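You operate a simulated robot arm through the tools that you are given. There is no shell and no other tool.

You are at the controls of a simulated robot arm. One attempt, no reset.

Task
Share out the chambers on the top of the pump bench. At the end: the teal brush is on the green mat; the green dust plug stands where the silver block stood; the 40 chamber from the top of the pump bench is on the grey drip tray; the silver block is on the brown small carton; the 20 chamber from the top of the pump bench is on the green small parts tray; whatever was shut is shut again. Leave all else as you found it, and nothing knocked over. Set down upright: teal brush.

The check looks at the end state, three seconds after you hand in, the way a careful person would. Anything else that was tipped, shoved, dropped, spilled or broken makes it a failure.

Robot
A 6-joint arm with a two-finger parallel gripper, fixed in place. Base frame: the origin is at the foot of the arm, x ahead of it, y to its left, z up; the work surface is at about z = 0.8. Lengths are in m, angles in degrees, forces in N, time in s.
With the tool pointing down near the work surface it reaches from about 0.34 to 0.76 m from the base axis. Its first joint turns from -66.0 to 66.0 degrees. Payload 2.45 kg.
The TCP is the grasp point between the finger pads, 0.024 m short of the fingertips. In the tool frame z runs along the fingers and y along their closing line. Largest opening 0.068 m; finger width 0.017, thickness 0.01; the body of the gripper, 0.04 by 0.07 m, starts 0.041 m behind the TCP.
Orientation is that of the tool frame in the base frame, as [roll, pitch, yaw] about the fixed x, y, z axes, in that order (R = Rz(yaw) Ry(pitch) Rx(roll)). With the fingers straight down and closing along the base's y, the tool's x points along the base's -x, its y along +y and its z along -z.

Tools
- The arm moves only by the tool jog_arm. Its argument "targets" is a list of rows, each a list of 3 entries, a list of its own where there are three numbers: the shift along the tool's x, y, z in m, then the turn, a rotation vector about the tool's x, y, z in degrees, then the closure in counts, from 0 (fully open) to 255 (shut). In form: [[[x, y, z], [rx, ry, rz], hand], ...]. A call has 1 to 20 rows; each row shifts and turns the commanded pose from where the row before left it, along the tool's axes as they then stand. A row lasts 0.2 s, in which the tool goes at most 0.05 m and 8.6 degrees; a call with a longer step from one row to the next is refused whole, and so is a gripper value outside its range. A pose out of reach is approached as far as the arm can. The call stops where the force on the tool passes 40 N (or 10 N more than at its start, if that is more) or the arm is blocked; 0.2 s more then pass. Each finger travels about 0.108 m/s and halts on what it meets, pressing with about 39 N; the grip force reading is that of the motor and also rises with nothing between the fingers. The clock runs only during rows and for 0.2 s after the last one: add rows that do not move to give the fingers time. It gives the time, the measured TCP pose, the force on the tool (base axes), the opening and the grip force at its end, in the units of the frame above (readings bear some noise), with the torque about the TCP (base axes, N m) and any sound that the robot's microphone picked up.
- Cameras (640 x 400 px; columns grow to the right, rows downward): "scene" is fixed at [0.1756, 0.4171, 1.44]; the picture's right is [-0.72, -0.70, 0.00], its down [-0.54, 0.55, -0.64] and it looks along [0.45, -0.46, -0.77] (base axes); focal length 269 px, centre (320, 200). "wrist" rides on the gripper at [0.084, 0.011, -0.075] in the tool frame; the picture's right is [-0.13, 0.99, 0.00], its down [-0.60, -0.08, -0.79] and it looks along [-0.79, -0.10, 0.61] (tool axes); focal length 251 px, centre (320, 200). There is no depth. A picture from a camera that has moved, and an enlarged one, comes with that camera's place and axes in the base frame and with its lens. The place of the scene camera against the robot may be out by one fixed shift of up to 0.018 m in any direction.
- grab_frame(camera): a new picture of that camera. The clock stands still meanwhile.
- close_up(camera, box): a new picture of the part [left, top, right, bottom] of that camera's present view, enlarged. The clock stands still meanwhile.
- hand_in(): hands the job in; it is judged then, once.

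Nothing tells you positions but the pictures and the camera data. Unless the task says otherwise, let go and move clear before handing in.

The tools are called after ">>>" as name(argument=value, ...) on one line, values as JSON. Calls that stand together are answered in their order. jog_arm: Moves the arm, as the interface text tells. Its arguments: {"type":"object","properties":{"targets":{"type":"array"}},"required":["targets"]} The other tools are called the same way: grab_frame (camera) takes a picture; close_up (camera, box) takes an enlarged picture of a part of a camera's view; hand_in () hands the job in.

At the start:

```text
time: 0.0
tool_pos: [0.434, 0.0414, 1.1182]
tool_rot: [-180.0, 0.1, -179.9]
contact_force: [0.8, 0.6, 0.0]
torque: [-0.02, -0.02, 0.01]
finger_gap: 0.0681
gripper_force: 0.0
```

scene: 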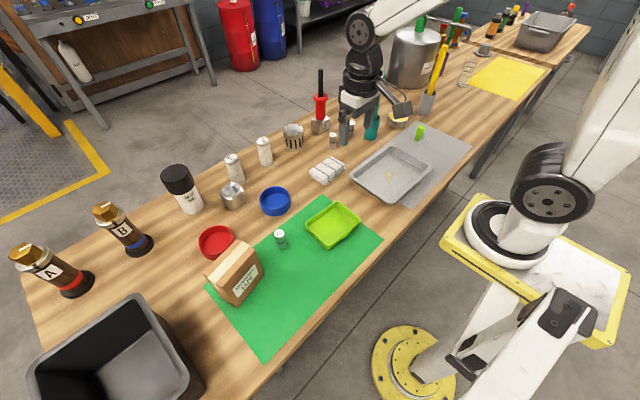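
wrist: 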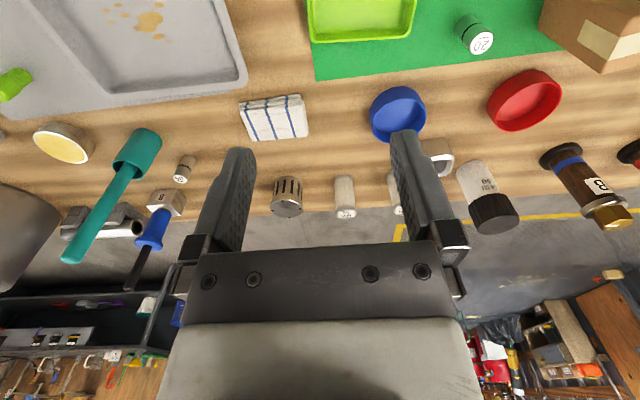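

I see a long bench with a pump bench, mats, trays and chambers; the layout is still unclear, so I'll take enlarged pictures first to identify each thing.

>>> close_up(camera="scene", box=[280, 60, 480, 210])

>>> close_up(camera="scene", box=[150, 120, 390, 320])

>>> close_up(camera="scene", box=[0, 180, 240, 400])

>>> close_up(camera="wrist", box=[0, 80, 320, 280])

>>> close_up(camera="wrist", box=[320, 0, 640, 240])

```text
2.67 times, centred on (380, 135) of scene
camera zoom: at [0.1756, 0.4171, 1.44], right [-0.72, -0.7, 0.0], down [-0.54, 0.55, -0.64], along [0.45, -0.46, -0.77], focal length 718 px, centre (160, 373)
```

zoom: 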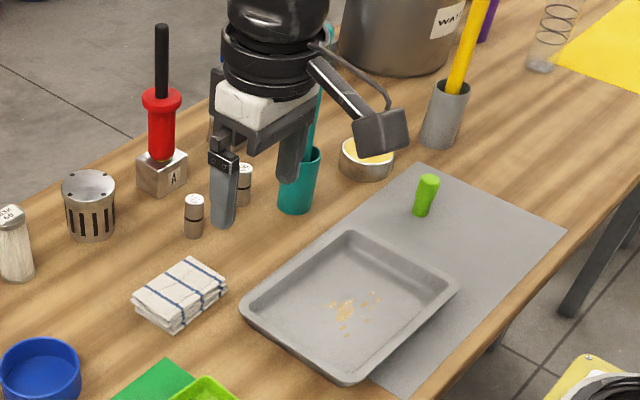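

```text
2.00 times, centred on (270, 220) of scene
camera zoom: at [0.1756, 0.4171, 1.44], right [-0.72, -0.7, 0.0], down [-0.54, 0.55, -0.64], along [0.45, -0.46, -0.77], focal length 538 px, centre (420, 160)
```

zoom: 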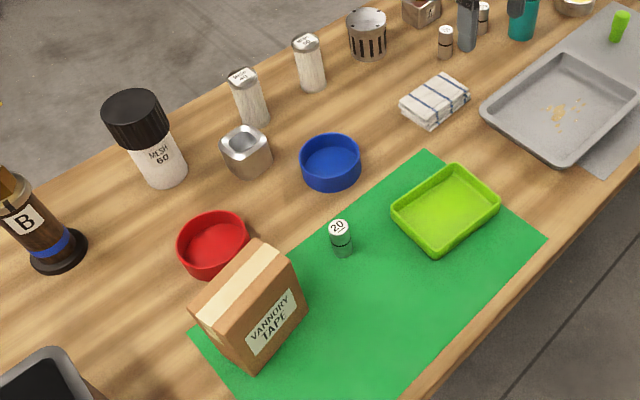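

```text
1.82 times, centred on (120, 290) of scene
camera zoom: at [0.1756, 0.4171, 1.44], right [-0.72, -0.7, 0.0], down [-0.54, 0.55, -0.64], along [0.45, -0.46, -0.77], focal length 489 px, centre (684, 36)
```

zoom: 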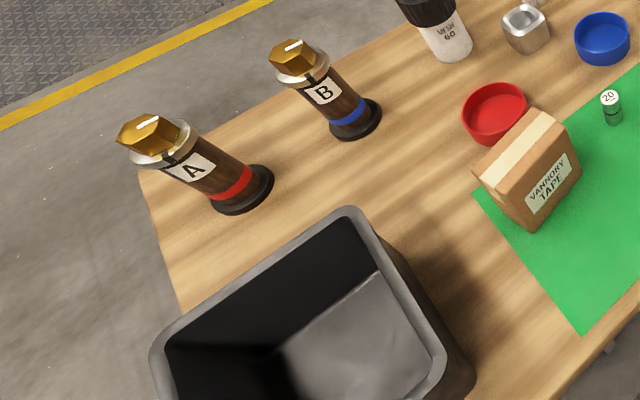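

```text
2.00 times, centred on (160, 180) of wrist
camera zoom: at [0.3506, 0.0525, 1.1929], right [0.13, 0.99, 0.0], down [0.6, -0.08, 0.79], along [0.79, -0.1, -0.61], focal length 503 px, centre (640, 240)
```

zoom: 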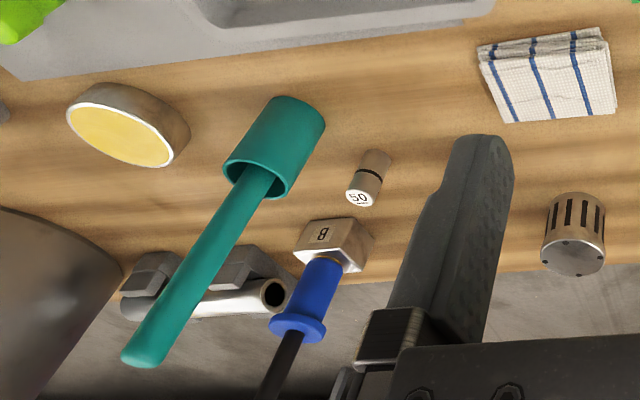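

```text
1.67 times, centred on (480, 120) of wrist
camera zoom: at [0.3506, 0.0525, 1.1929], right [0.13, 0.99, 0.0], down [0.6, -0.08, 0.79], along [0.79, -0.1, -0.61], focal length 419 px, centre (53, 333)
```

zoom: 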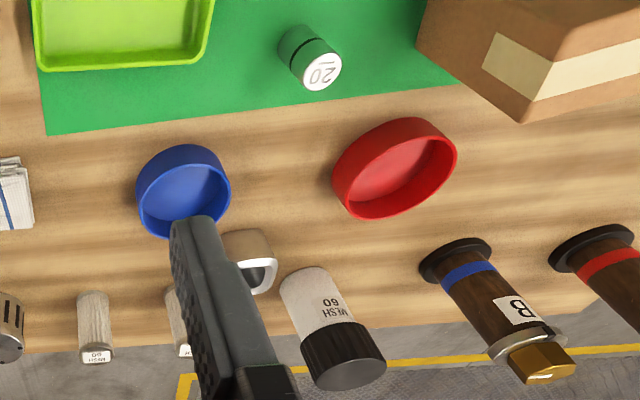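

The brush, the plug, the trays, the carton and a "20" and "50" chamber are visible, but the gripper hides part of the bench. I'll shift the tool up high to the left and look again to find the 40 chamber and the pump bench.

>>> jog_arm(targets=[[[0, 0.04, 0], [0, 0, 0], 0], [[0, 0.04, 0], [0, 0, 0], 0], [[0, 0.04, 0], [0, 0, 0], 0], [[0, 0.04, 0], [0, 0, 0], 0], [[0, 0.04, 0], [0, 0, 0], 0], [[0, 0, 0], [0, 0, 0], 0]])

>>> grab_frame(camera="scene")

>>> grab_frame(camera="wrist")

>>> close_up(camera="scene", box=[280, 40, 480, 165])

```text
time: 1.4
tool_pos: [0.4316, 0.2404, 1.1198]
tool_rot: [180.0, 0.1, -179.9]
contact_force: [-1.0, 0.1, -0.4]
torque: [0.0, 0.0, 0.0]
finger_gap: 0.0679
gripper_force: 0.0
```

```text
taken
```

scene: 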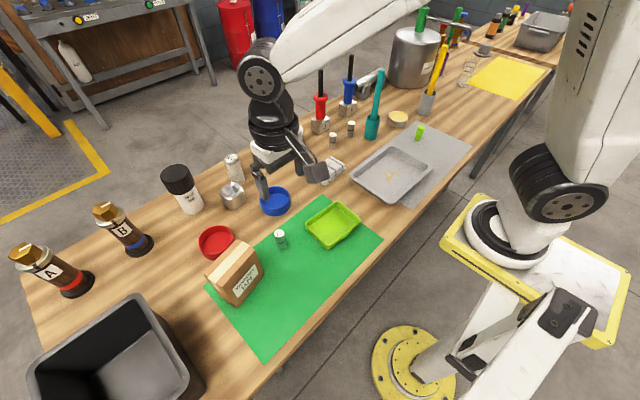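

```text
taken
camera wrist: at [0.3484, 0.2519, 1.1942], right [0.13, 0.99, 0.0], down [0.6, -0.08, 0.79], along [0.79, -0.1, -0.61], focal length 251 px, centre (320, 200)
```

wrist: 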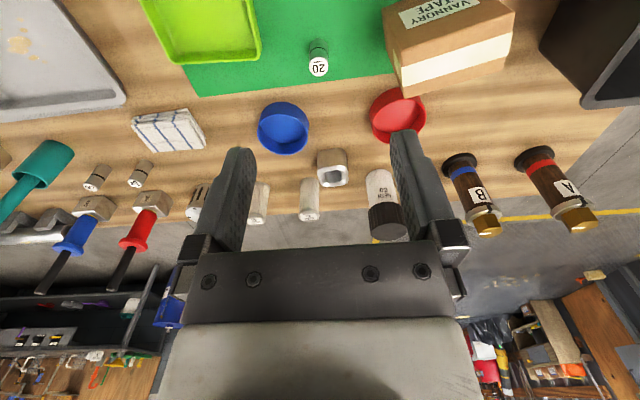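

```text
3.20 times, centred on (380, 102) of scene
camera zoom: at [0.1756, 0.4172, 1.44], right [-0.72, -0.7, 0.0], down [-0.54, 0.55, -0.64], along [0.45, -0.46, -0.77], focal length 861 px, centre (128, 512)
```

zoom: 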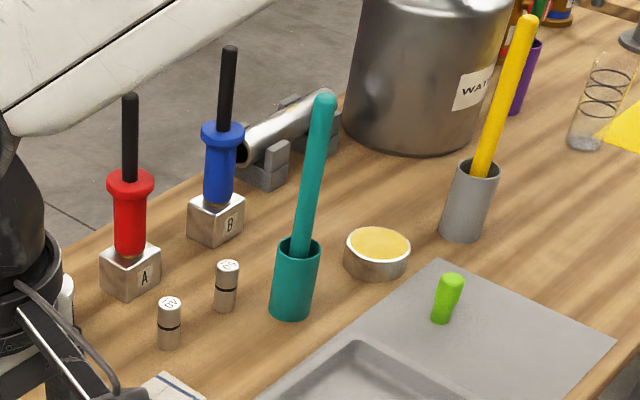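

>>> close_up(camera="wrist", box=[0, 120, 260, 300])

>>> close_up(camera="wrist", box=[70, 150, 170, 212])

>>> close_up(camera="wrist", box=[290, 120, 620, 260])

>>> close_up(camera="scene", box=[320, 120, 370, 152])

>>> close_up(camera="scene", box=[0, 0, 220, 160])

>>> close_up(camera="scene", box=[400, 0, 640, 130])

```text
2.22 times, centred on (130, 210) of wrist
camera zoom: at [0.3484, 0.2519, 1.1942], right [0.13, 0.99, 0.0], down [0.6, -0.08, 0.79], along [0.79, -0.1, -0.61], focal length 559 px, centre (742, 178)
```

zoom: 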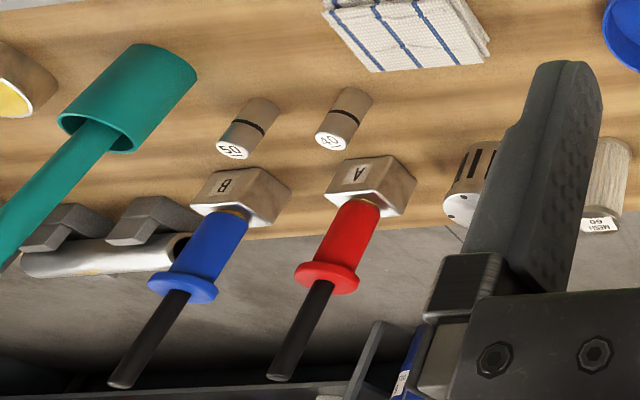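

```text
6.40 times, centred on (120, 181) of wrist
camera zoom: at [0.3484, 0.2519, 1.1942], right [0.13, 0.99, 0.0], down [0.6, -0.08, 0.79], along [0.79, -0.1, -0.61], focal length 1609 px, centre (1600, 322)
```

zoom: 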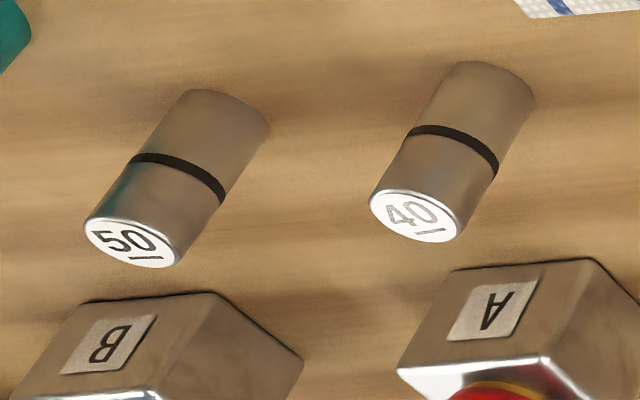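

```text
1.94 times, centred on (455, 190) of wrist
camera zoom: at [0.3484, 0.2519, 1.1942], right [0.13, 0.99, 0.0], down [0.6, -0.08, 0.79], along [0.79, -0.1, -0.61], focal length 488 px, centre (58, 219)
```

zoom: 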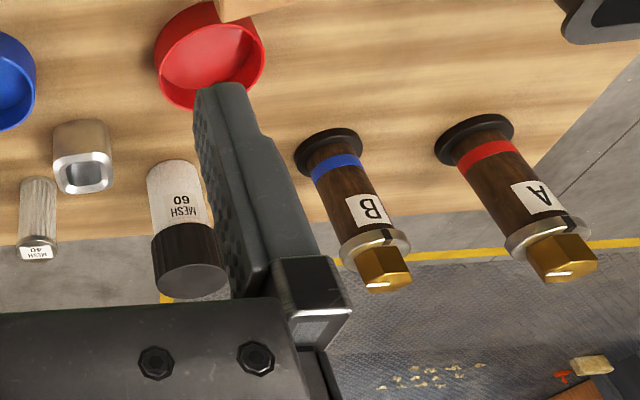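

```text
12.50 times, centred on (345, 136) of scene
camera zoom: at [0.1756, 0.4172, 1.44], right [-0.72, -0.7, 0.0], down [-0.54, 0.55, -0.64], along [0.45, -0.46, -0.77], focal length 3364 px, centre (8, 1000)
```

zoom: 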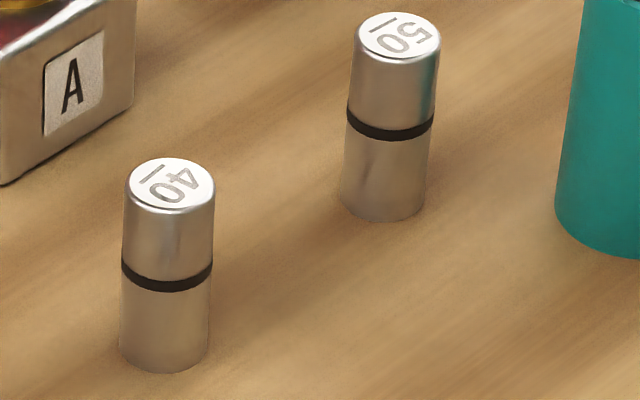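

```text
2.50 times, centred on (110, 80) of scene
camera zoom: at [0.1756, 0.4172, 1.44], right [-0.72, -0.7, 0.0], down [-0.54, 0.55, -0.64], along [0.45, -0.46, -0.77], focal length 673 px, centre (845, 500)
```

zoom: 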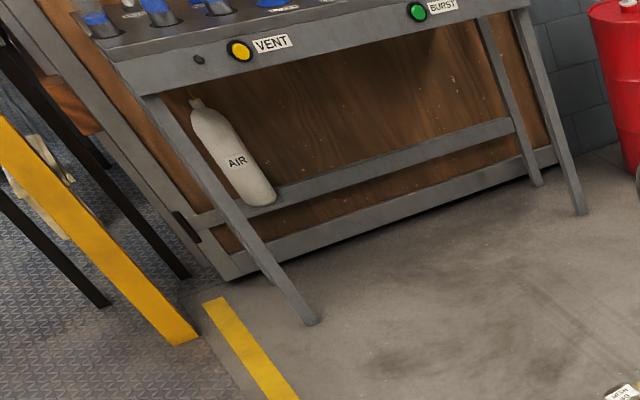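

```text
2.67 times, centred on (520, 65) of scene
camera zoom: at [0.1756, 0.4172, 1.44], right [-0.72, -0.7, 0.0], down [-0.54, 0.55, -0.64], along [0.45, -0.46, -0.77], focal length 718 px, centre (-213, 560)
```

zoom: 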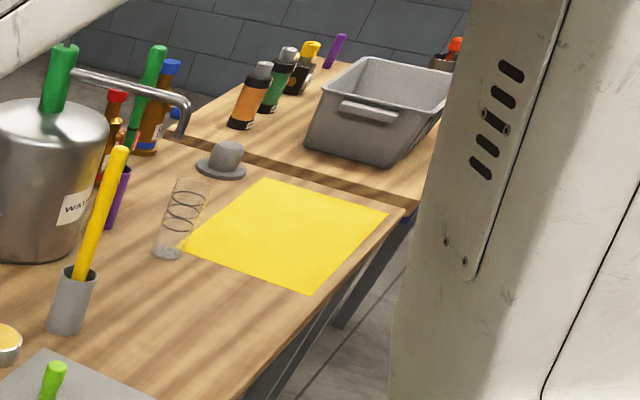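

The 40 chamber stands by block A, and the 20 chamber is on the green mat. I need to know whether the teal rod and teal cup are one object or two, so I'll zoom in more.

>>> close_up(camera="scene", box=[355, 65, 405, 145])

>>> close_up(camera="scene", box=[400, 20, 480, 120])

>>> close_up(camera="scene", box=[480, 0, 600, 60])

>>> close_up(camera="scene", box=[200, 170, 300, 310])

>>> close_up(camera="scene", box=[395, 110, 445, 150])

```text
5.00 times, centred on (380, 105) of scene
camera zoom: at [0.1756, 0.4172, 1.44], right [-0.72, -0.7, 0.0], down [-0.54, 0.55, -0.64], along [0.45, -0.46, -0.77], focal length 1346 px, centre (20, 675)
```

zoom: 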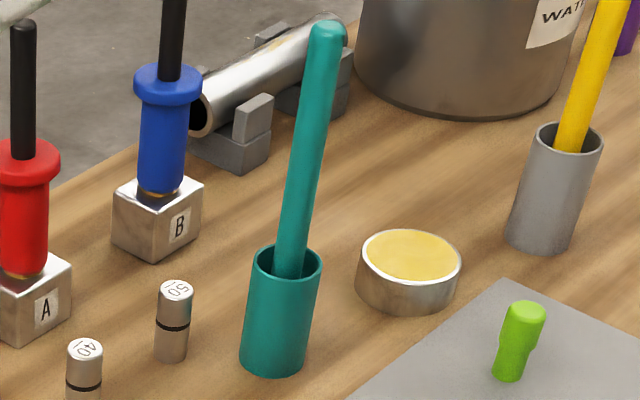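

```text
4.00 times, centred on (440, 70) of scene
camera zoom: at [0.1756, 0.4172, 1.44], right [-0.72, -0.7, 0.0], down [-0.54, 0.55, -0.64], along [0.45, -0.46, -0.77], focal length 1076 px, centre (-160, 720)
```

zoom: 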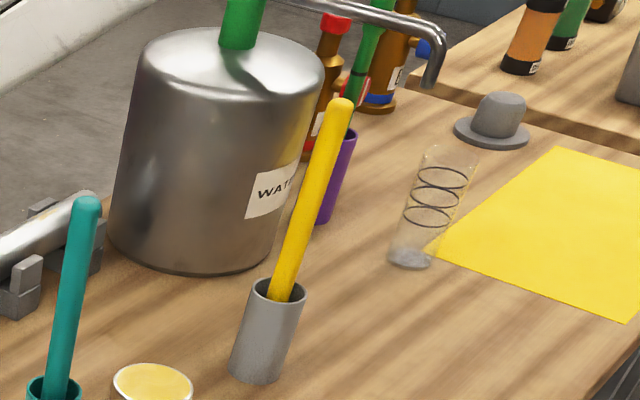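

```text
5.33 times, centred on (540, 30) of scene
camera zoom: at [0.1756, 0.4172, 1.44], right [-0.72, -0.7, 0.0], down [-0.54, 0.55, -0.64], along [0.45, -0.46, -0.77], focal length 1435 px, centre (-853, 1107)
```

zoom: 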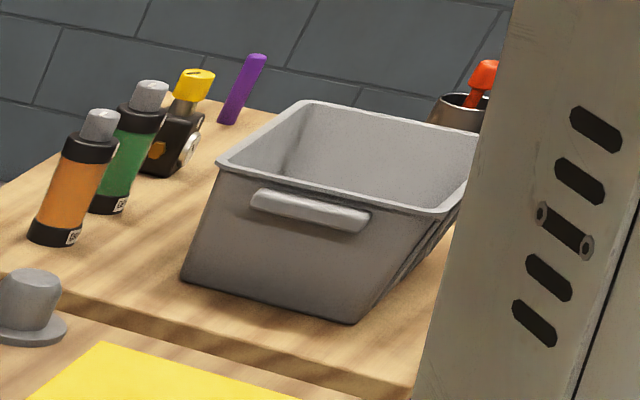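

```text
2.86 times, centred on (250, 240) of scene
camera zoom: at [0.1756, 0.4172, 1.44], right [-0.72, -0.7, 0.0], down [-0.54, 0.55, -0.64], along [0.45, -0.46, -0.77], focal length 769 px, centre (520, 86)
```

zoom: 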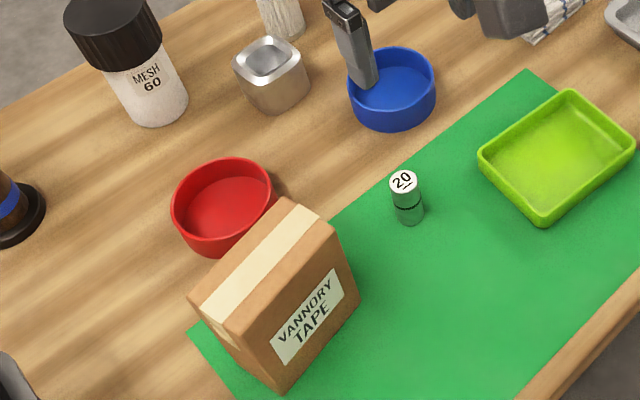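

```text
10.00 times, centred on (420, 130) of scene
camera zoom: at [0.1756, 0.4172, 1.44], right [-0.72, -0.7, 0.0], down [-0.54, 0.55, -0.64], along [0.45, -0.46, -0.77], focal length 2691 px, centre (-680, 900)
```

zoom: 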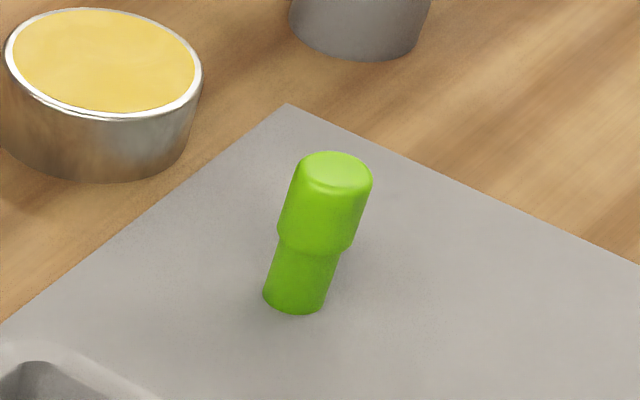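

The teal brush looks like one upright piece with a cup-shaped head and a central handle. I'm starting with the silver block near (0.715, 0.233), so I'll go over to it and look from closer.

>>> jog_arm(targets=[[[-0.035, 0, 0.02], [0, 0, 0], 0], [[-0.035, 0, 0.02], [0, 0, 0], 0], [[-0.035, 0, 0.02], [0, 0, 0], 0], [[-0.035, 0, 0.02], [0, 0, 0], 0], [[-0.035, 0, 0.02], [0, 0, 0], 0], [[-0.025, 0, 0.02], [0, 0, 0], 0], [[0, 0, 0], [0, 0, 0], 0]])

>>> grab_frame(camera="wrist")

>>> grab_frame(camera="scene")

```text
time: 3.0
tool_pos: [0.6327, 0.2428, 0.999]
tool_rot: [-180.0, 0.0, 180.0]
contact_force: [0.4, 1.3, -0.3]
torque: [0.01, 0.0, -0.03]
finger_gap: 0.0681
gripper_force: 0.1
```

```text
taken
camera wrist: at [0.5486, 0.2529, 1.0739], right [0.13, 0.99, 0.0], down [0.6, -0.08, 0.79], along [0.79, -0.1, -0.61], focal length 251 px, centre (320, 200)
```

wrist: 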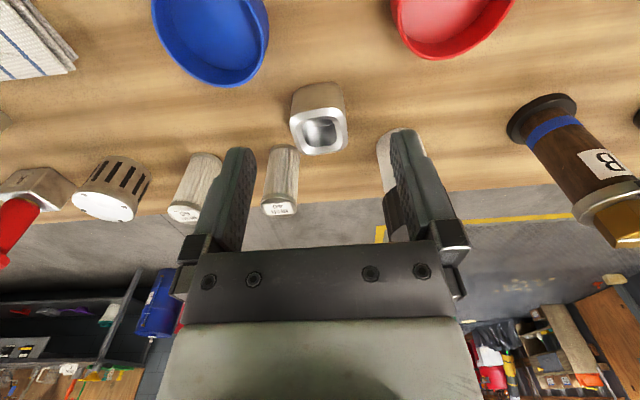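

```text
taken
```

scene: 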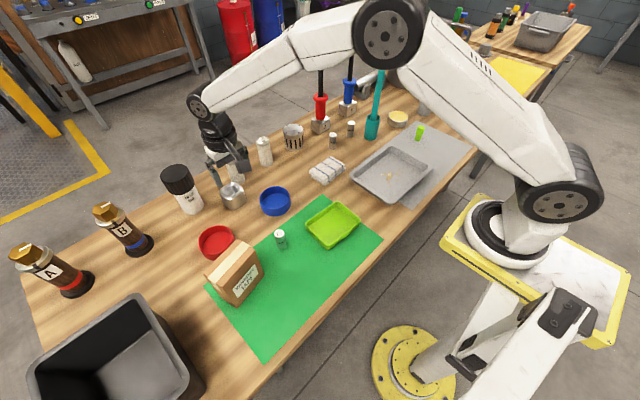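

>>> close_up(camera="wrist", box=[270, 70, 370, 170])

>>> close_up(camera="scene", box=[205, 165, 265, 215])

>>> close_up(camera="scene", box=[190, 215, 290, 315])

```text
4.00 times, centred on (320, 120) of wrist
camera zoom: at [0.5486, 0.2529, 1.0739], right [0.13, 0.99, 0.0], down [0.6, -0.08, 0.79], along [0.79, -0.1, -0.61], focal length 1006 px, centre (320, 520)
```

zoom: 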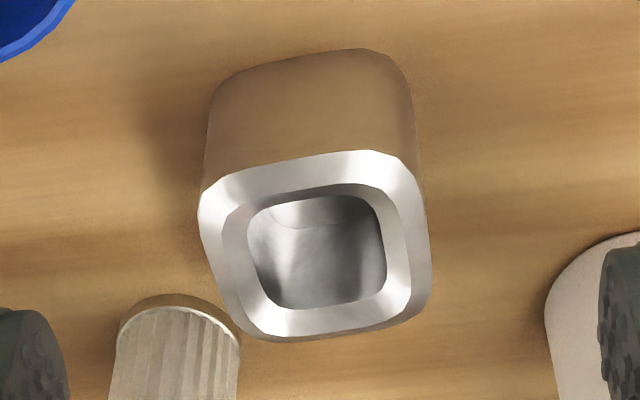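

```text
8.00 times, centred on (235, 190) of scene
camera zoom: at [0.1757, 0.4171, 1.44], right [-0.72, -0.7, 0.0], down [-0.54, 0.55, -0.64], along [0.45, -0.46, -0.77], focal length 2153 px, centre (1000, 280)
```

zoom: 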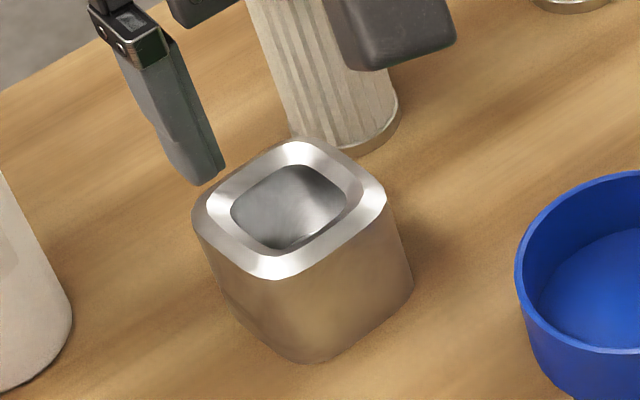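

```text
4.00 times, centred on (240, 265) of scene
camera zoom: at [0.1757, 0.4171, 1.44], right [-0.72, -0.7, 0.0], down [-0.54, 0.55, -0.64], along [0.45, -0.46, -0.77], focal length 1076 px, centre (640, -60)
```

zoom: 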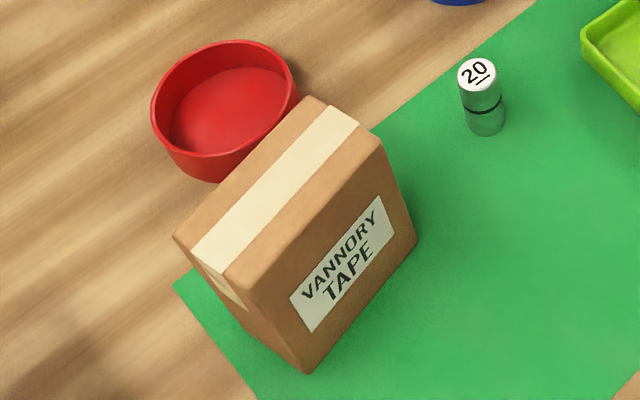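

The silver block is a rounded hollow cube about 0.054 m wide, centred near (0.7205, 0.2295) and turned about 5.5°. I'll move above it, align the fingers and check the picture before descending.

>>> jog_arm(targets=[[[-0.022, -0.0033, 0.015], [0, 0, 0], 0], [[-0.022, -0.0033, 0.015], [0, 0, 0], 0], [[-0.022, -0.0033, 0.015], [0, 0, 0], 0], [[-0.022, -0.0033, 0.015], [0, 0, 0], 0], [[0, 0, 0], [0, 0, -5.5], 0], [[0, 0, 0], [0, 0, 0], 0], [[0, 0, 0], [0, 0, 0], 0]])

>>> grab_frame(camera="wrist")

>>> grab_frame(camera="scene")

```text
time: 4.6
tool_pos: [0.7217, 0.2287, 0.9382]
tool_rot: [-180.0, -0.2, -174.5]
contact_force: [-0.1, -1.2, -0.1]
torque: [-0.02, 0.02, -0.01]
finger_gap: 0.0678
gripper_force: 0.0
```

```text
taken
camera wrist: at [0.6378, 0.2311, 1.0121], right [0.03, 1.0, 0.0], down [0.61, -0.02, 0.79], along [0.79, -0.03, -0.61], focal length 251 px, centre (320, 200)
```

wrist: 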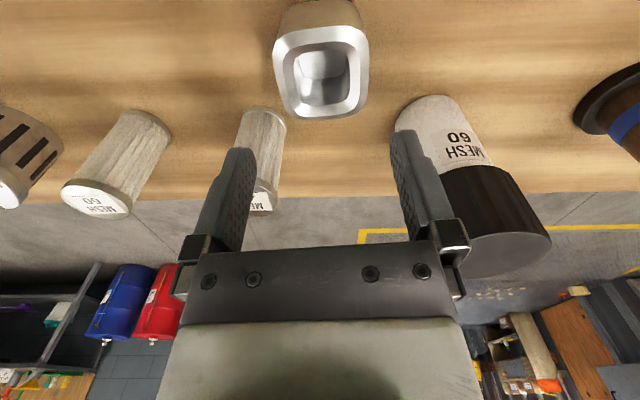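

```text
taken
```

scene: 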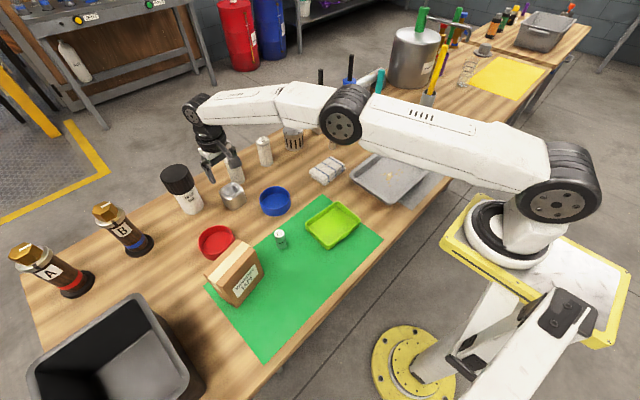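

>>> close_up(camera="wrist", box=[250, 0, 390, 130])

```text
3.08 times, centred on (320, 65) of wrist
camera zoom: at [0.6378, 0.2311, 1.0121], right [0.03, 1.0, 0.0], down [0.61, -0.02, 0.79], along [0.79, -0.03, -0.61], focal length 774 px, centre (320, 615)
```

zoom: 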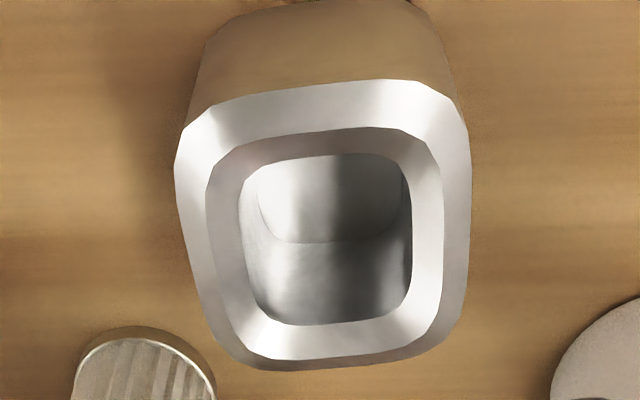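

The fingers are aligned with the block; it sits about 3 mm to the tool's +y side. I'll correct that and descend to grasp height.

>>> jog_arm(targets=[[[0.001, 0.003, 0.01], [0, 0, 0], 0], [[0, 0, 0.025], [0, 0, 0], 0], [[0, 0, 0.025], [0, 0, 0], 0], [[0, 0, 0.02], [0, 0, 0], 0], [[0, 0, 0.015], [0, 0, 0], 0], [[0, 0, 0.012], [0, 0, 0], 0], [[0, 0, 0], [0, 0, 0], 0]])

>>> grab_frame(camera="wrist")

>>> close_up(camera="scene", box=[190, 140, 270, 215])

```text
time: 6.2
tool_pos: [0.7128, 0.2281, 0.8326]
tool_rot: [180.0, 0.0, -174.5]
contact_force: [0.3, 0.8, -0.1]
torque: [0.02, 0.01, 0.0]
finger_gap: 0.0679
gripper_force: 0.0
out of reach, approached as far as the arm can: row 5
```

```text
taken
camera wrist: at [0.6294, 0.2306, 0.9072], right [0.03, 1.0, 0.0], down [0.61, -0.02, 0.79], along [0.79, -0.03, -0.61], focal length 251 px, centre (320, 200)
```

wrist: 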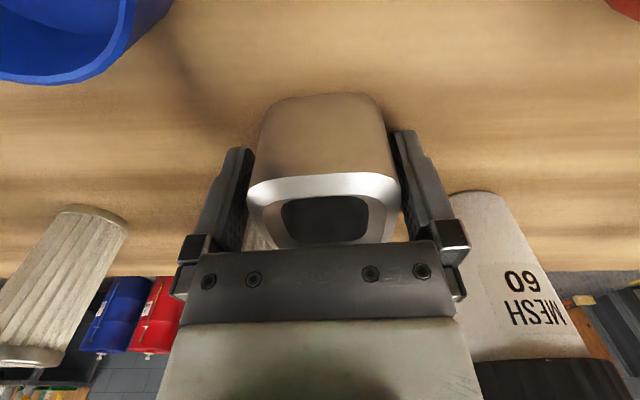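

```text
5.33 times, centred on (230, 178) of scene
camera zoom: at [0.1756, 0.4171, 1.44], right [-0.72, -0.7, 0.0], down [-0.54, 0.55, -0.64], along [0.45, -0.46, -0.77], focal length 1435 px, centre (800, 320)
```

zoom: 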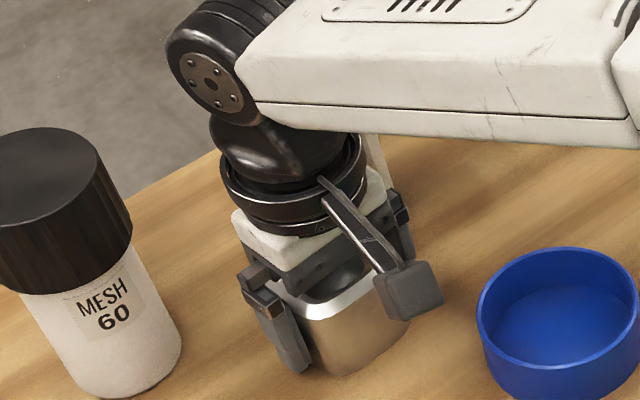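

The arm stopped about 7 mm short of the block centre, but the fingers straddle the block at a good height. I'll close and check the grip.

>>> jog_arm(targets=[[[0, 0, 0], [0, 0, 0], 255], [[0, 0, 0], [0, 0, 0], 255], [[0, 0, 0], [0, 0, 0], 255]])

>>> grab_frame(camera="wrist")

```text
time: 7.0
tool_pos: [0.7146, 0.2278, 0.8323]
tool_rot: [-180.0, 0.1, -174.5]
contact_force: [-1.0, -0.9, -0.5]
torque: [0.05, -0.02, 0.01]
finger_gap: 0.0596
gripper_force: 38.6
```

```text
taken
camera wrist: at [0.6295, 0.2306, 0.9073], right [0.03, 1.0, 0.0], down [0.61, -0.02, 0.79], along [0.79, -0.03, -0.61], focal length 251 px, centre (320, 200)
```

wrist: 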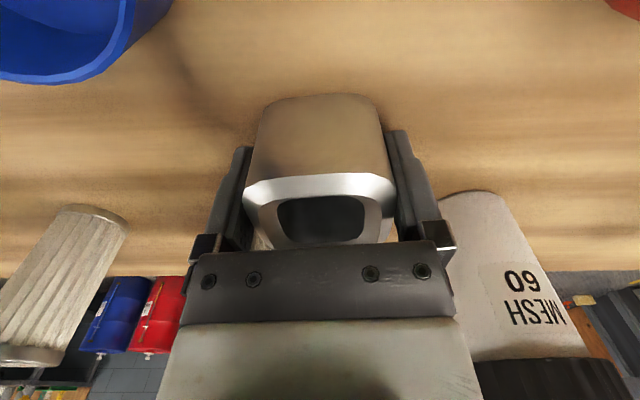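

The block is gripped at 0.0596 m. I'll lift it straight up, then back toward the base to a spot where the wrist camera can see the carton beside the block.

>>> jog_arm(targets=[[[0, 0, -0.015], [0, 0, 0], 255], [[0, 0, -0.035], [0, 0, 0], 255], [[0, 0, -0.04], [0, 0, 0], 255], [[0, 0, -0.04], [0, 0, 0], 255], [[0, 0, -0.04], [0, 0, 0], 255], [[0.02, 0, -0.03], [0, 0, 0], 255], [[0.04, 0.005, -0.01], [0, 0, 0], 255], [[0.045, 0.01, 0], [0, 0, 0], 255], [[0.045, 0.01, 0], [0, 0, 0], 255], [[0.045, 0.01, 0], [0, 0, 0], 255], [[0.045, 0.01, 0], [0, 0, 0], 255], [[0.02, 0, 0], [0, 0, 0], 255], [[0, 0, 0], [0, 0, 0], 255]])

>>> grab_frame(camera="wrist")

>>> grab_frame(camera="scene")

```text
time: 9.8
tool_pos: [0.7063, 0.2737, 1.0551]
tool_rot: [-180.0, -0.1, -174.4]
contact_force: [0.3, 0.4, -2.8]
torque: [-0.01, 0.05, 0.0]
finger_gap: 0.0598
gripper_force: 38.7
out of reach, approached as far as the arm can: row 2, 3, 5, 6, 7, 8, 9, 10, 11, 12
```

```text
taken
camera wrist: at [0.6226, 0.2776, 1.13], right [0.03, 1.0, 0.0], down [0.61, -0.02, 0.79], along [0.79, -0.03, -0.61], focal length 251 px, centre (320, 200)
```

wrist: 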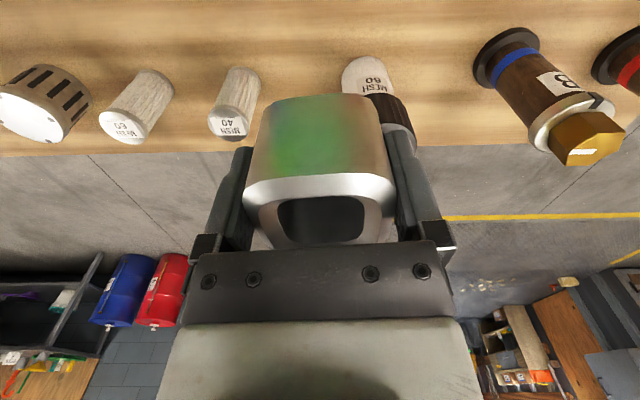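

```text
taken
```

scene: 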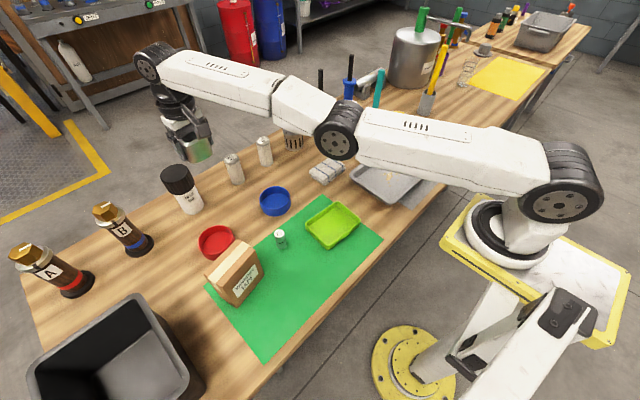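

The arm stretched out and did not come back toward the base as commanded, with the block still held. I'll make a small move to see how the commanded pose is behaving.

>>> jog_arm(targets=[[[0.01, 0, 0], [0, 0, 0], 255], [[0.01, 0, 0], [0, 0, 0], 255]])

```text
time: 10.4
tool_pos: [0.7046, 0.2777, 1.058]
tool_rot: [-179.9, -0.1, -174.5]
contact_force: [0.2, -0.8, -1.6]
torque: [0.01, 0.03, -0.01]
finger_gap: 0.0599
gripper_force: 38.9
out of reach, approached as far as the arm can: row 1, 2
```

>>> grab_frame(camera="scene")

>>> close_up(camera="scene", box=[120, 20, 640, 300])

```text
taken
```

scene: 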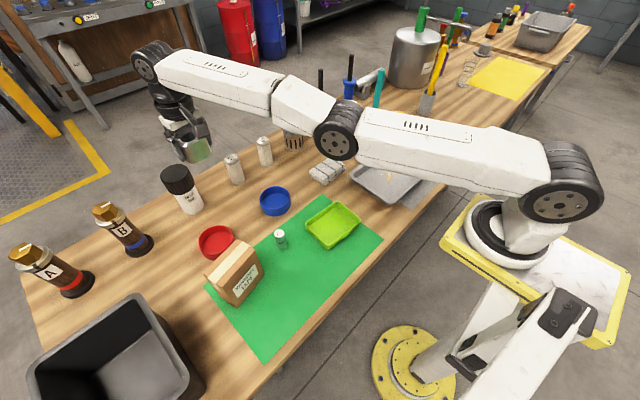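

```text
1.23 times, centred on (380, 160) of scene
camera zoom: at [0.1757, 0.4172, 1.44], right [-0.72, -0.7, 0.0], down [-0.54, 0.55, -0.64], along [0.45, -0.46, -0.77], focal length 331 px, centre (246, 249)
```

zoom: 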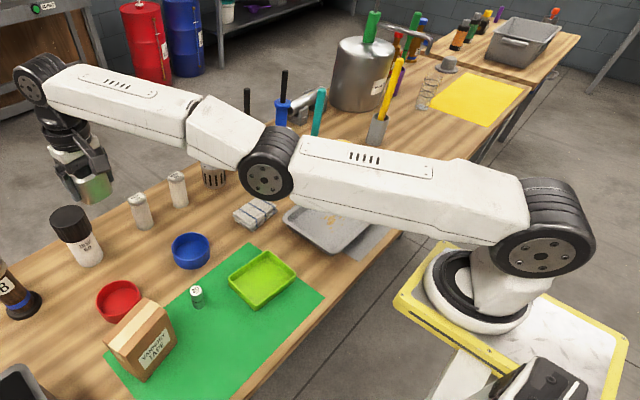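

The picture shows why: at full stretch the elbow flipped downward, so the arm can't fold back. I'll push the command back out to full stretch to straighten the elbow, then retreat in small steps and see if it bends the right way.

>>> jog_arm(targets=[[[-0.05, 0, 0], [0, 0, 0], 255], [[-0.05, 0, 0], [0, 0, 0], 255], [[-0.05, 0, 0], [0, 0, 0], 255], [[-0.05, 0, 0], [0, 0, 0], 255], [[-0.05, 0, 0], [0, 0, 0], 255], [[-0.02, 0, 0], [0, 0, 0], 255]])

```text
time: 11.8
tool_pos: [0.71, 0.2707, 1.0564]
tool_rot: [-180.0, 0.0, -174.4]
contact_force: [0.6, 0.7, -3.0]
torque: [0.0, 0.03, -0.03]
finger_gap: 0.0599
gripper_force: 39.2
out of reach, approached as far as the arm can: row 1, 2, 3, 4, 5, 6
```

>>> jog_arm(targets=[[[-0.01, 0, 0], [0, 0, 0], 255], [[-0.01, 0, 0], [0, 0, 0], 255]])

```text
time: 12.4
tool_pos: [0.7096, 0.2703, 1.0557]
tool_rot: [-180.0, 0.0, -174.6]
contact_force: [-0.3, -0.5, -2.3]
torque: [0.0, -0.01, 0.01]
finger_gap: 0.0599
gripper_force: 39.0
out of reach, approached as far as the arm can: row 1, 2
```

>>> jog_arm(targets=[[[0, 0, 0.02], [0, 0, 0], 255], [[0, 0, 0], [0, 0, 0], 255]])

>>> close_up(camera="scene", box=[120, 20, 640, 300])

```text
time: 13.0
tool_pos: [0.7105, 0.2696, 1.036]
tool_rot: [-180.0, 0.0, -174.5]
contact_force: [0.5, 0.1, -2.0]
torque: [-0.02, 0.05, 0.02]
finger_gap: 0.0595
gripper_force: 39.7
```

```text
1.23 times, centred on (380, 160) of scene
camera zoom: at [0.1757, 0.4172, 1.44], right [-0.72, -0.7, 0.0], down [-0.54, 0.55, -0.64], along [0.45, -0.46, -0.77], focal length 331 px, centre (246, 249)
```

zoom: 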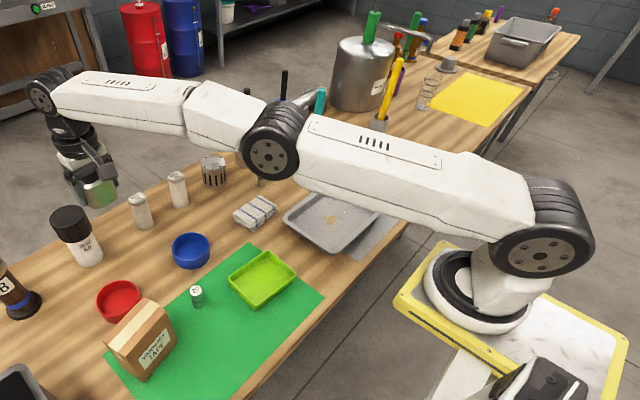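

That row followed exactly and the elbow now bends upward again. I'll try stepping inward gently.

>>> jog_arm(targets=[[[0.02, 0, 0.005], [0, 0, 0], 255], [[0.02, 0, 0.005], [0, 0, 0], 255], [[0, 0, 0], [0, 0, 0], 255]])

```text
time: 13.8
tool_pos: [0.671, 0.2651, 1.0258]
tool_rot: [180.0, 0.0, -174.5]
contact_force: [-0.8, -0.4, -1.7]
torque: [0.03, 0.0, -0.01]
finger_gap: 0.0599
gripper_force: 38.8
```

Inward motion works again. I'll bring the block to about (0.45, 0.25, 1.04) and look at the carton.

>>> jog_arm(targets=[[[0.04, 0, 0], [0, 0, 0], 255], [[0.045, 0, -0.005], [0, 0, 0], 255], [[0.045, 0, -0.005], [0, 0, 0], 255], [[0.045, 0, 0], [0, 0, 0], 255], [[0.045, 0, 0], [0, 0, 0], 255], [[0, 0, 0], [0, 0, 0], 255]])

>>> grab_frame(camera="wrist")

>>> grab_frame(camera="scene")

```text
time: 15.2
tool_pos: [0.4554, 0.2451, 1.0366]
tool_rot: [-180.0, -0.1, -174.5]
contact_force: [0.9, 0.8, -2.3]
torque: [-0.01, 0.05, -0.01]
finger_gap: 0.06
gripper_force: 38.7
```

```text
taken
camera wrist: at [0.3724, 0.2482, 1.1121], right [0.03, 1.0, 0.0], down [0.61, -0.02, 0.79], along [0.79, -0.03, -0.61], focal length 251 px, centre (320, 200)
```

wrist: 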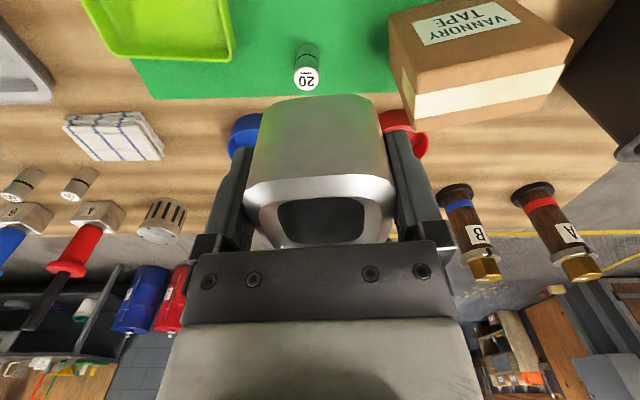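

```text
taken
```

scene: 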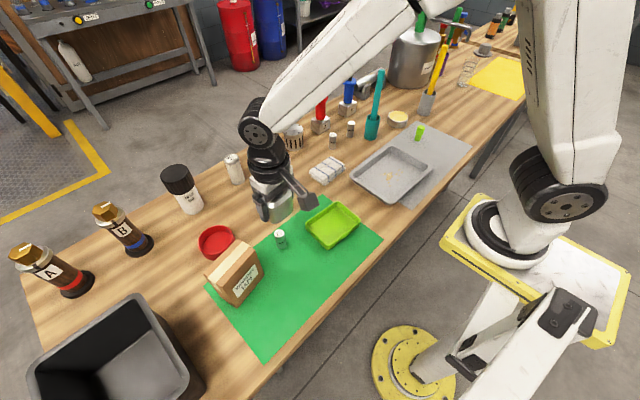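

>>> close_up(camera="wrist", box=[380, 0, 590, 131])

>>> close_up(camera="wrist", box=[80, 0, 400, 200])

```text
3.05 times, centred on (485, 66) of wrist
camera zoom: at [0.3724, 0.2482, 1.1121], right [0.03, 1.0, 0.0], down [0.61, -0.02, 0.79], along [0.79, -0.03, -0.61], focal length 766 px, centre (-183, 610)
```

zoom: 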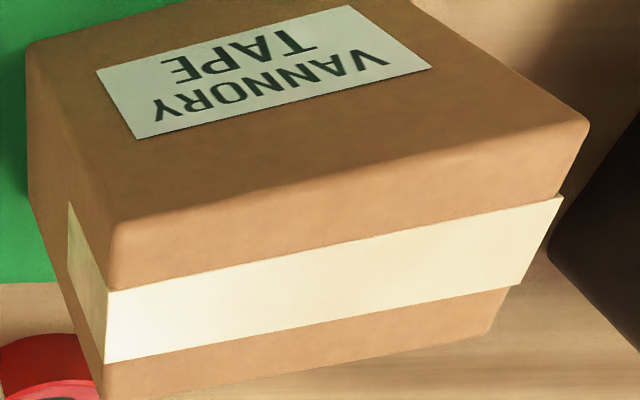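

```text
2.00 times, centred on (240, 100) of wrist
camera zoom: at [0.3724, 0.2482, 1.1121], right [0.03, 1.0, 0.0], down [0.61, -0.02, 0.79], along [0.79, -0.03, -0.61], focal length 503 px, centre (480, 400)
```

zoom: 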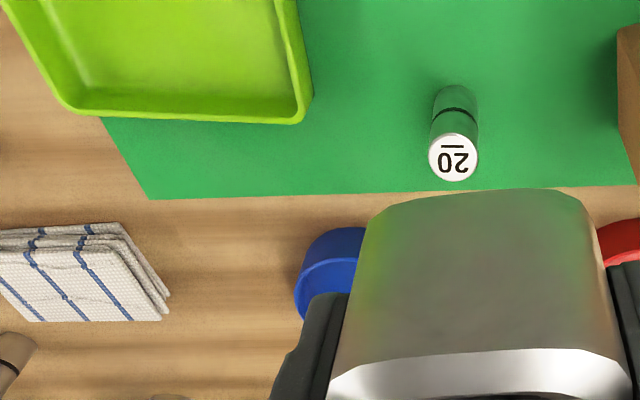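

The carton is about 0.05 × 0.10 m with its top near z = 0.924, centred at (0.482, 0.372) and turned about 10.7°. I'll carry the block over that centre, align it, and check before lowering.

>>> jog_arm(targets=[[[-0.0102, 0.041, 0], [0, 0, 0], 255], [[-0.0102, 0.041, 0], [0, 0, 0], 255], [[-0.0102, 0.041, 0], [0, 0, 0], 255], [[0, 0, 0], [0, 0, -5.2], 255], [[0, 0, 0.02], [0, 0, 0], 255], [[0, 0, 0], [0, 0, 0], 255]])

>>> grab_frame(camera="wrist")

>>> close_up(camera="scene", box=[160, 180, 320, 330])

```text
time: 16.6
tool_pos: [0.4715, 0.37, 1.0186]
tool_rot: [180.0, 0.0, -169.3]
contact_force: [-0.3, 0.0, -2.3]
torque: [0.0, 0.03, -0.03]
finger_gap: 0.0596
gripper_force: 38.9
```

```text
taken
camera wrist: at [0.3885, 0.3658, 1.0931], right [-0.06, 1.0, 0.0], down [0.61, 0.04, 0.79], along [0.79, 0.05, -0.61], focal length 251 px, centre (320, 200)
```

wrist: 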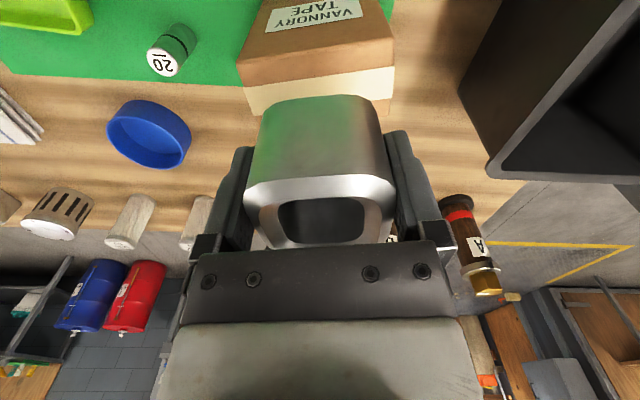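

```text
2.67 times, centred on (240, 255) of scene
camera zoom: at [0.1757, 0.4172, 1.44], right [-0.72, -0.7, 0.0], down [-0.54, 0.55, -0.64], along [0.45, -0.46, -0.77], focal length 718 px, centre (533, 53)
```

zoom: 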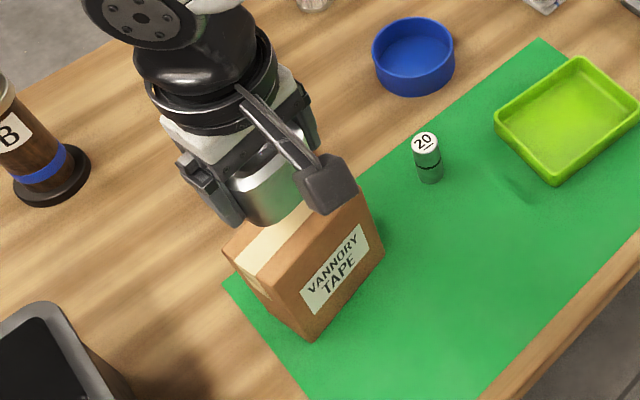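

>>> close_up(camera="wrist", box=[220, 0, 420, 125])

```text
3.20 times, centred on (320, 62) of wrist
camera zoom: at [0.3885, 0.3658, 1.0931], right [-0.06, 1.0, 0.0], down [0.61, 0.04, 0.79], along [0.79, 0.05, -0.61], focal length 805 px, centre (320, 640)
```

zoom: 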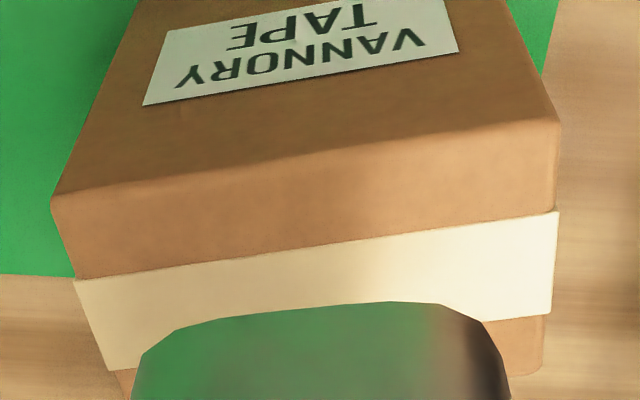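

Alignment with the carton is good; a 2 mm trim and then I lower to just above the top.

>>> jog_arm(targets=[[[-0.002, -0.002, 0.015], [0, 0, 0], 255], [[0, 0, 0.02], [0, 0, 0], 255], [[0, 0, 0.015], [0, 0, 0], 255], [[0, 0, 0.006], [0, 0, 0], 255], [[0, 0, 0], [0, 0, 0], 255]])

>>> close_up(camera="scene", box=[190, 205, 290, 315])

>>> grab_frame(camera="wrist")

```text
time: 17.8
tool_pos: [0.4731, 0.3698, 0.9625]
tool_rot: [179.9, 0.1, -169.4]
contact_force: [-2.4, -4.2, 18.1]
torque: [-0.28, 0.34, 0.01]
finger_gap: 0.0598
gripper_force: 39.2
```

```text
3.64 times, centred on (240, 260) of scene
camera zoom: at [0.1753, 0.4168, 1.4402], right [-0.72, -0.7, 0.0], down [-0.54, 0.55, -0.64], along [0.45, -0.46, -0.77], focal length 979 px, centre (611, -18)
```

zoom: 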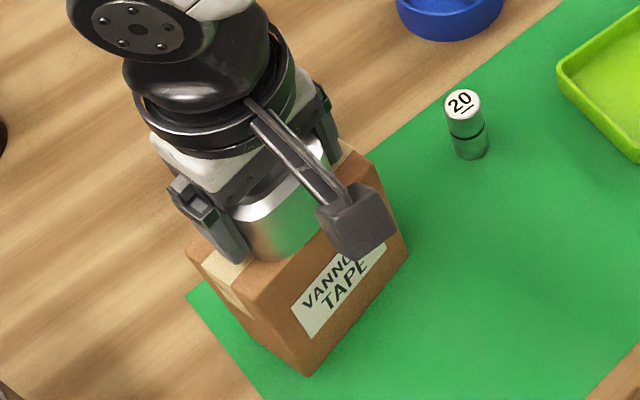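

```text
taken
camera wrist: at [0.3899, 0.3647, 1.0367], right [-0.06, 1.0, 0.0], down [0.61, 0.03, 0.79], along [0.79, 0.05, -0.61], focal length 251 px, centre (320, 200)
```

wrist: 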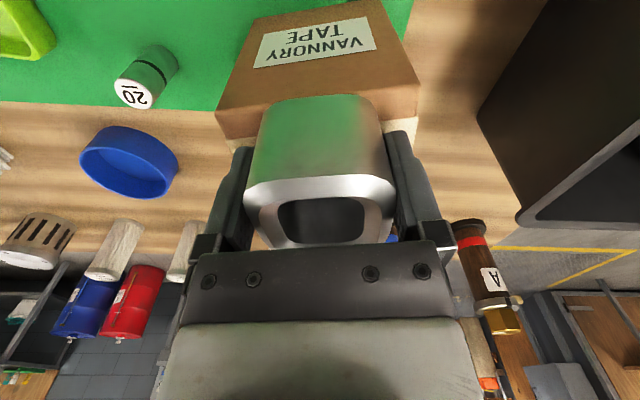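

The block touched down about 5 mm earlier than predicted, with 18 N. I'll look closely at how it sits relative to the carton before releasing.

>>> close_up(camera="wrist", box=[200, 0, 440, 150])

>>> close_up(camera="scene", box=[205, 225, 275, 310])

```text
2.67 times, centred on (320, 75) of wrist
camera zoom: at [0.3899, 0.3647, 1.0367], right [-0.06, 1.0, 0.0], down [0.61, 0.03, 0.79], along [0.79, 0.05, -0.61], focal length 670 px, centre (320, 533)
```

zoom: 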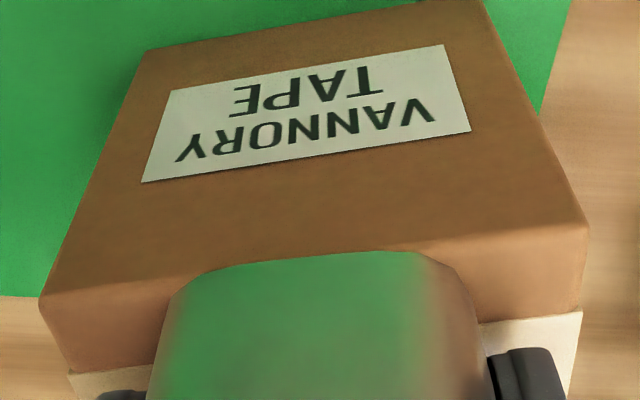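

```text
4.71 times, centred on (240, 268) of scene
camera zoom: at [0.1753, 0.4168, 1.4402], right [-0.72, -0.7, 0.0], down [-0.54, 0.55, -0.64], along [0.45, -0.46, -0.77], focal length 1266 px, centre (696, -118)
```

zoom: 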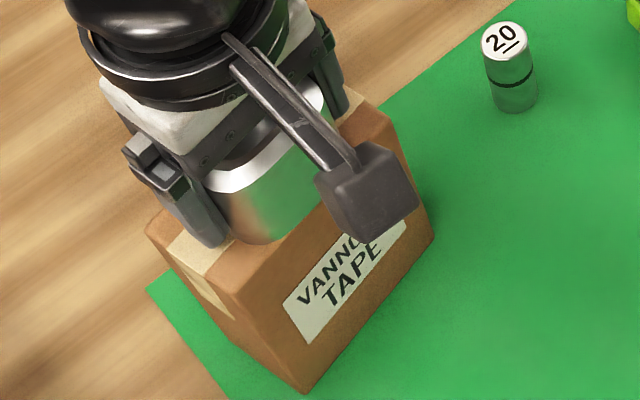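

The block's near edge lines up with the carton's near top edge, so it is centred within a few mm. I'll relieve the pressing force slightly, then check.

>>> jog_arm(targets=[[[0, 0, -0.001], [0, 0, 0], 255], [[0, 0, 0], [0, 0, 0], 255]])

```text
time: 18.4
tool_pos: [0.4743, 0.3699, 0.963]
tool_rot: [179.9, 0.1, -169.3]
contact_force: [-2.0, 0.4, 16.5]
torque: [-0.08, 0.14, -0.04]
finger_gap: 0.0598
gripper_force: 39.3
```

>>> jog_arm(targets=[[[0, 0, -0.0015], [0, 0, 0], 255], [[0, 0, 0], [0, 0, 0], 255]])

```text
time: 19.0
tool_pos: [0.4742, 0.3679, 0.9617]
tool_rot: [180.0, 0.1, -169.2]
contact_force: [0.6, 3.6, 8.0]
torque: [0.16, 0.01, 0.0]
finger_gap: 0.0597
gripper_force: 38.9
```

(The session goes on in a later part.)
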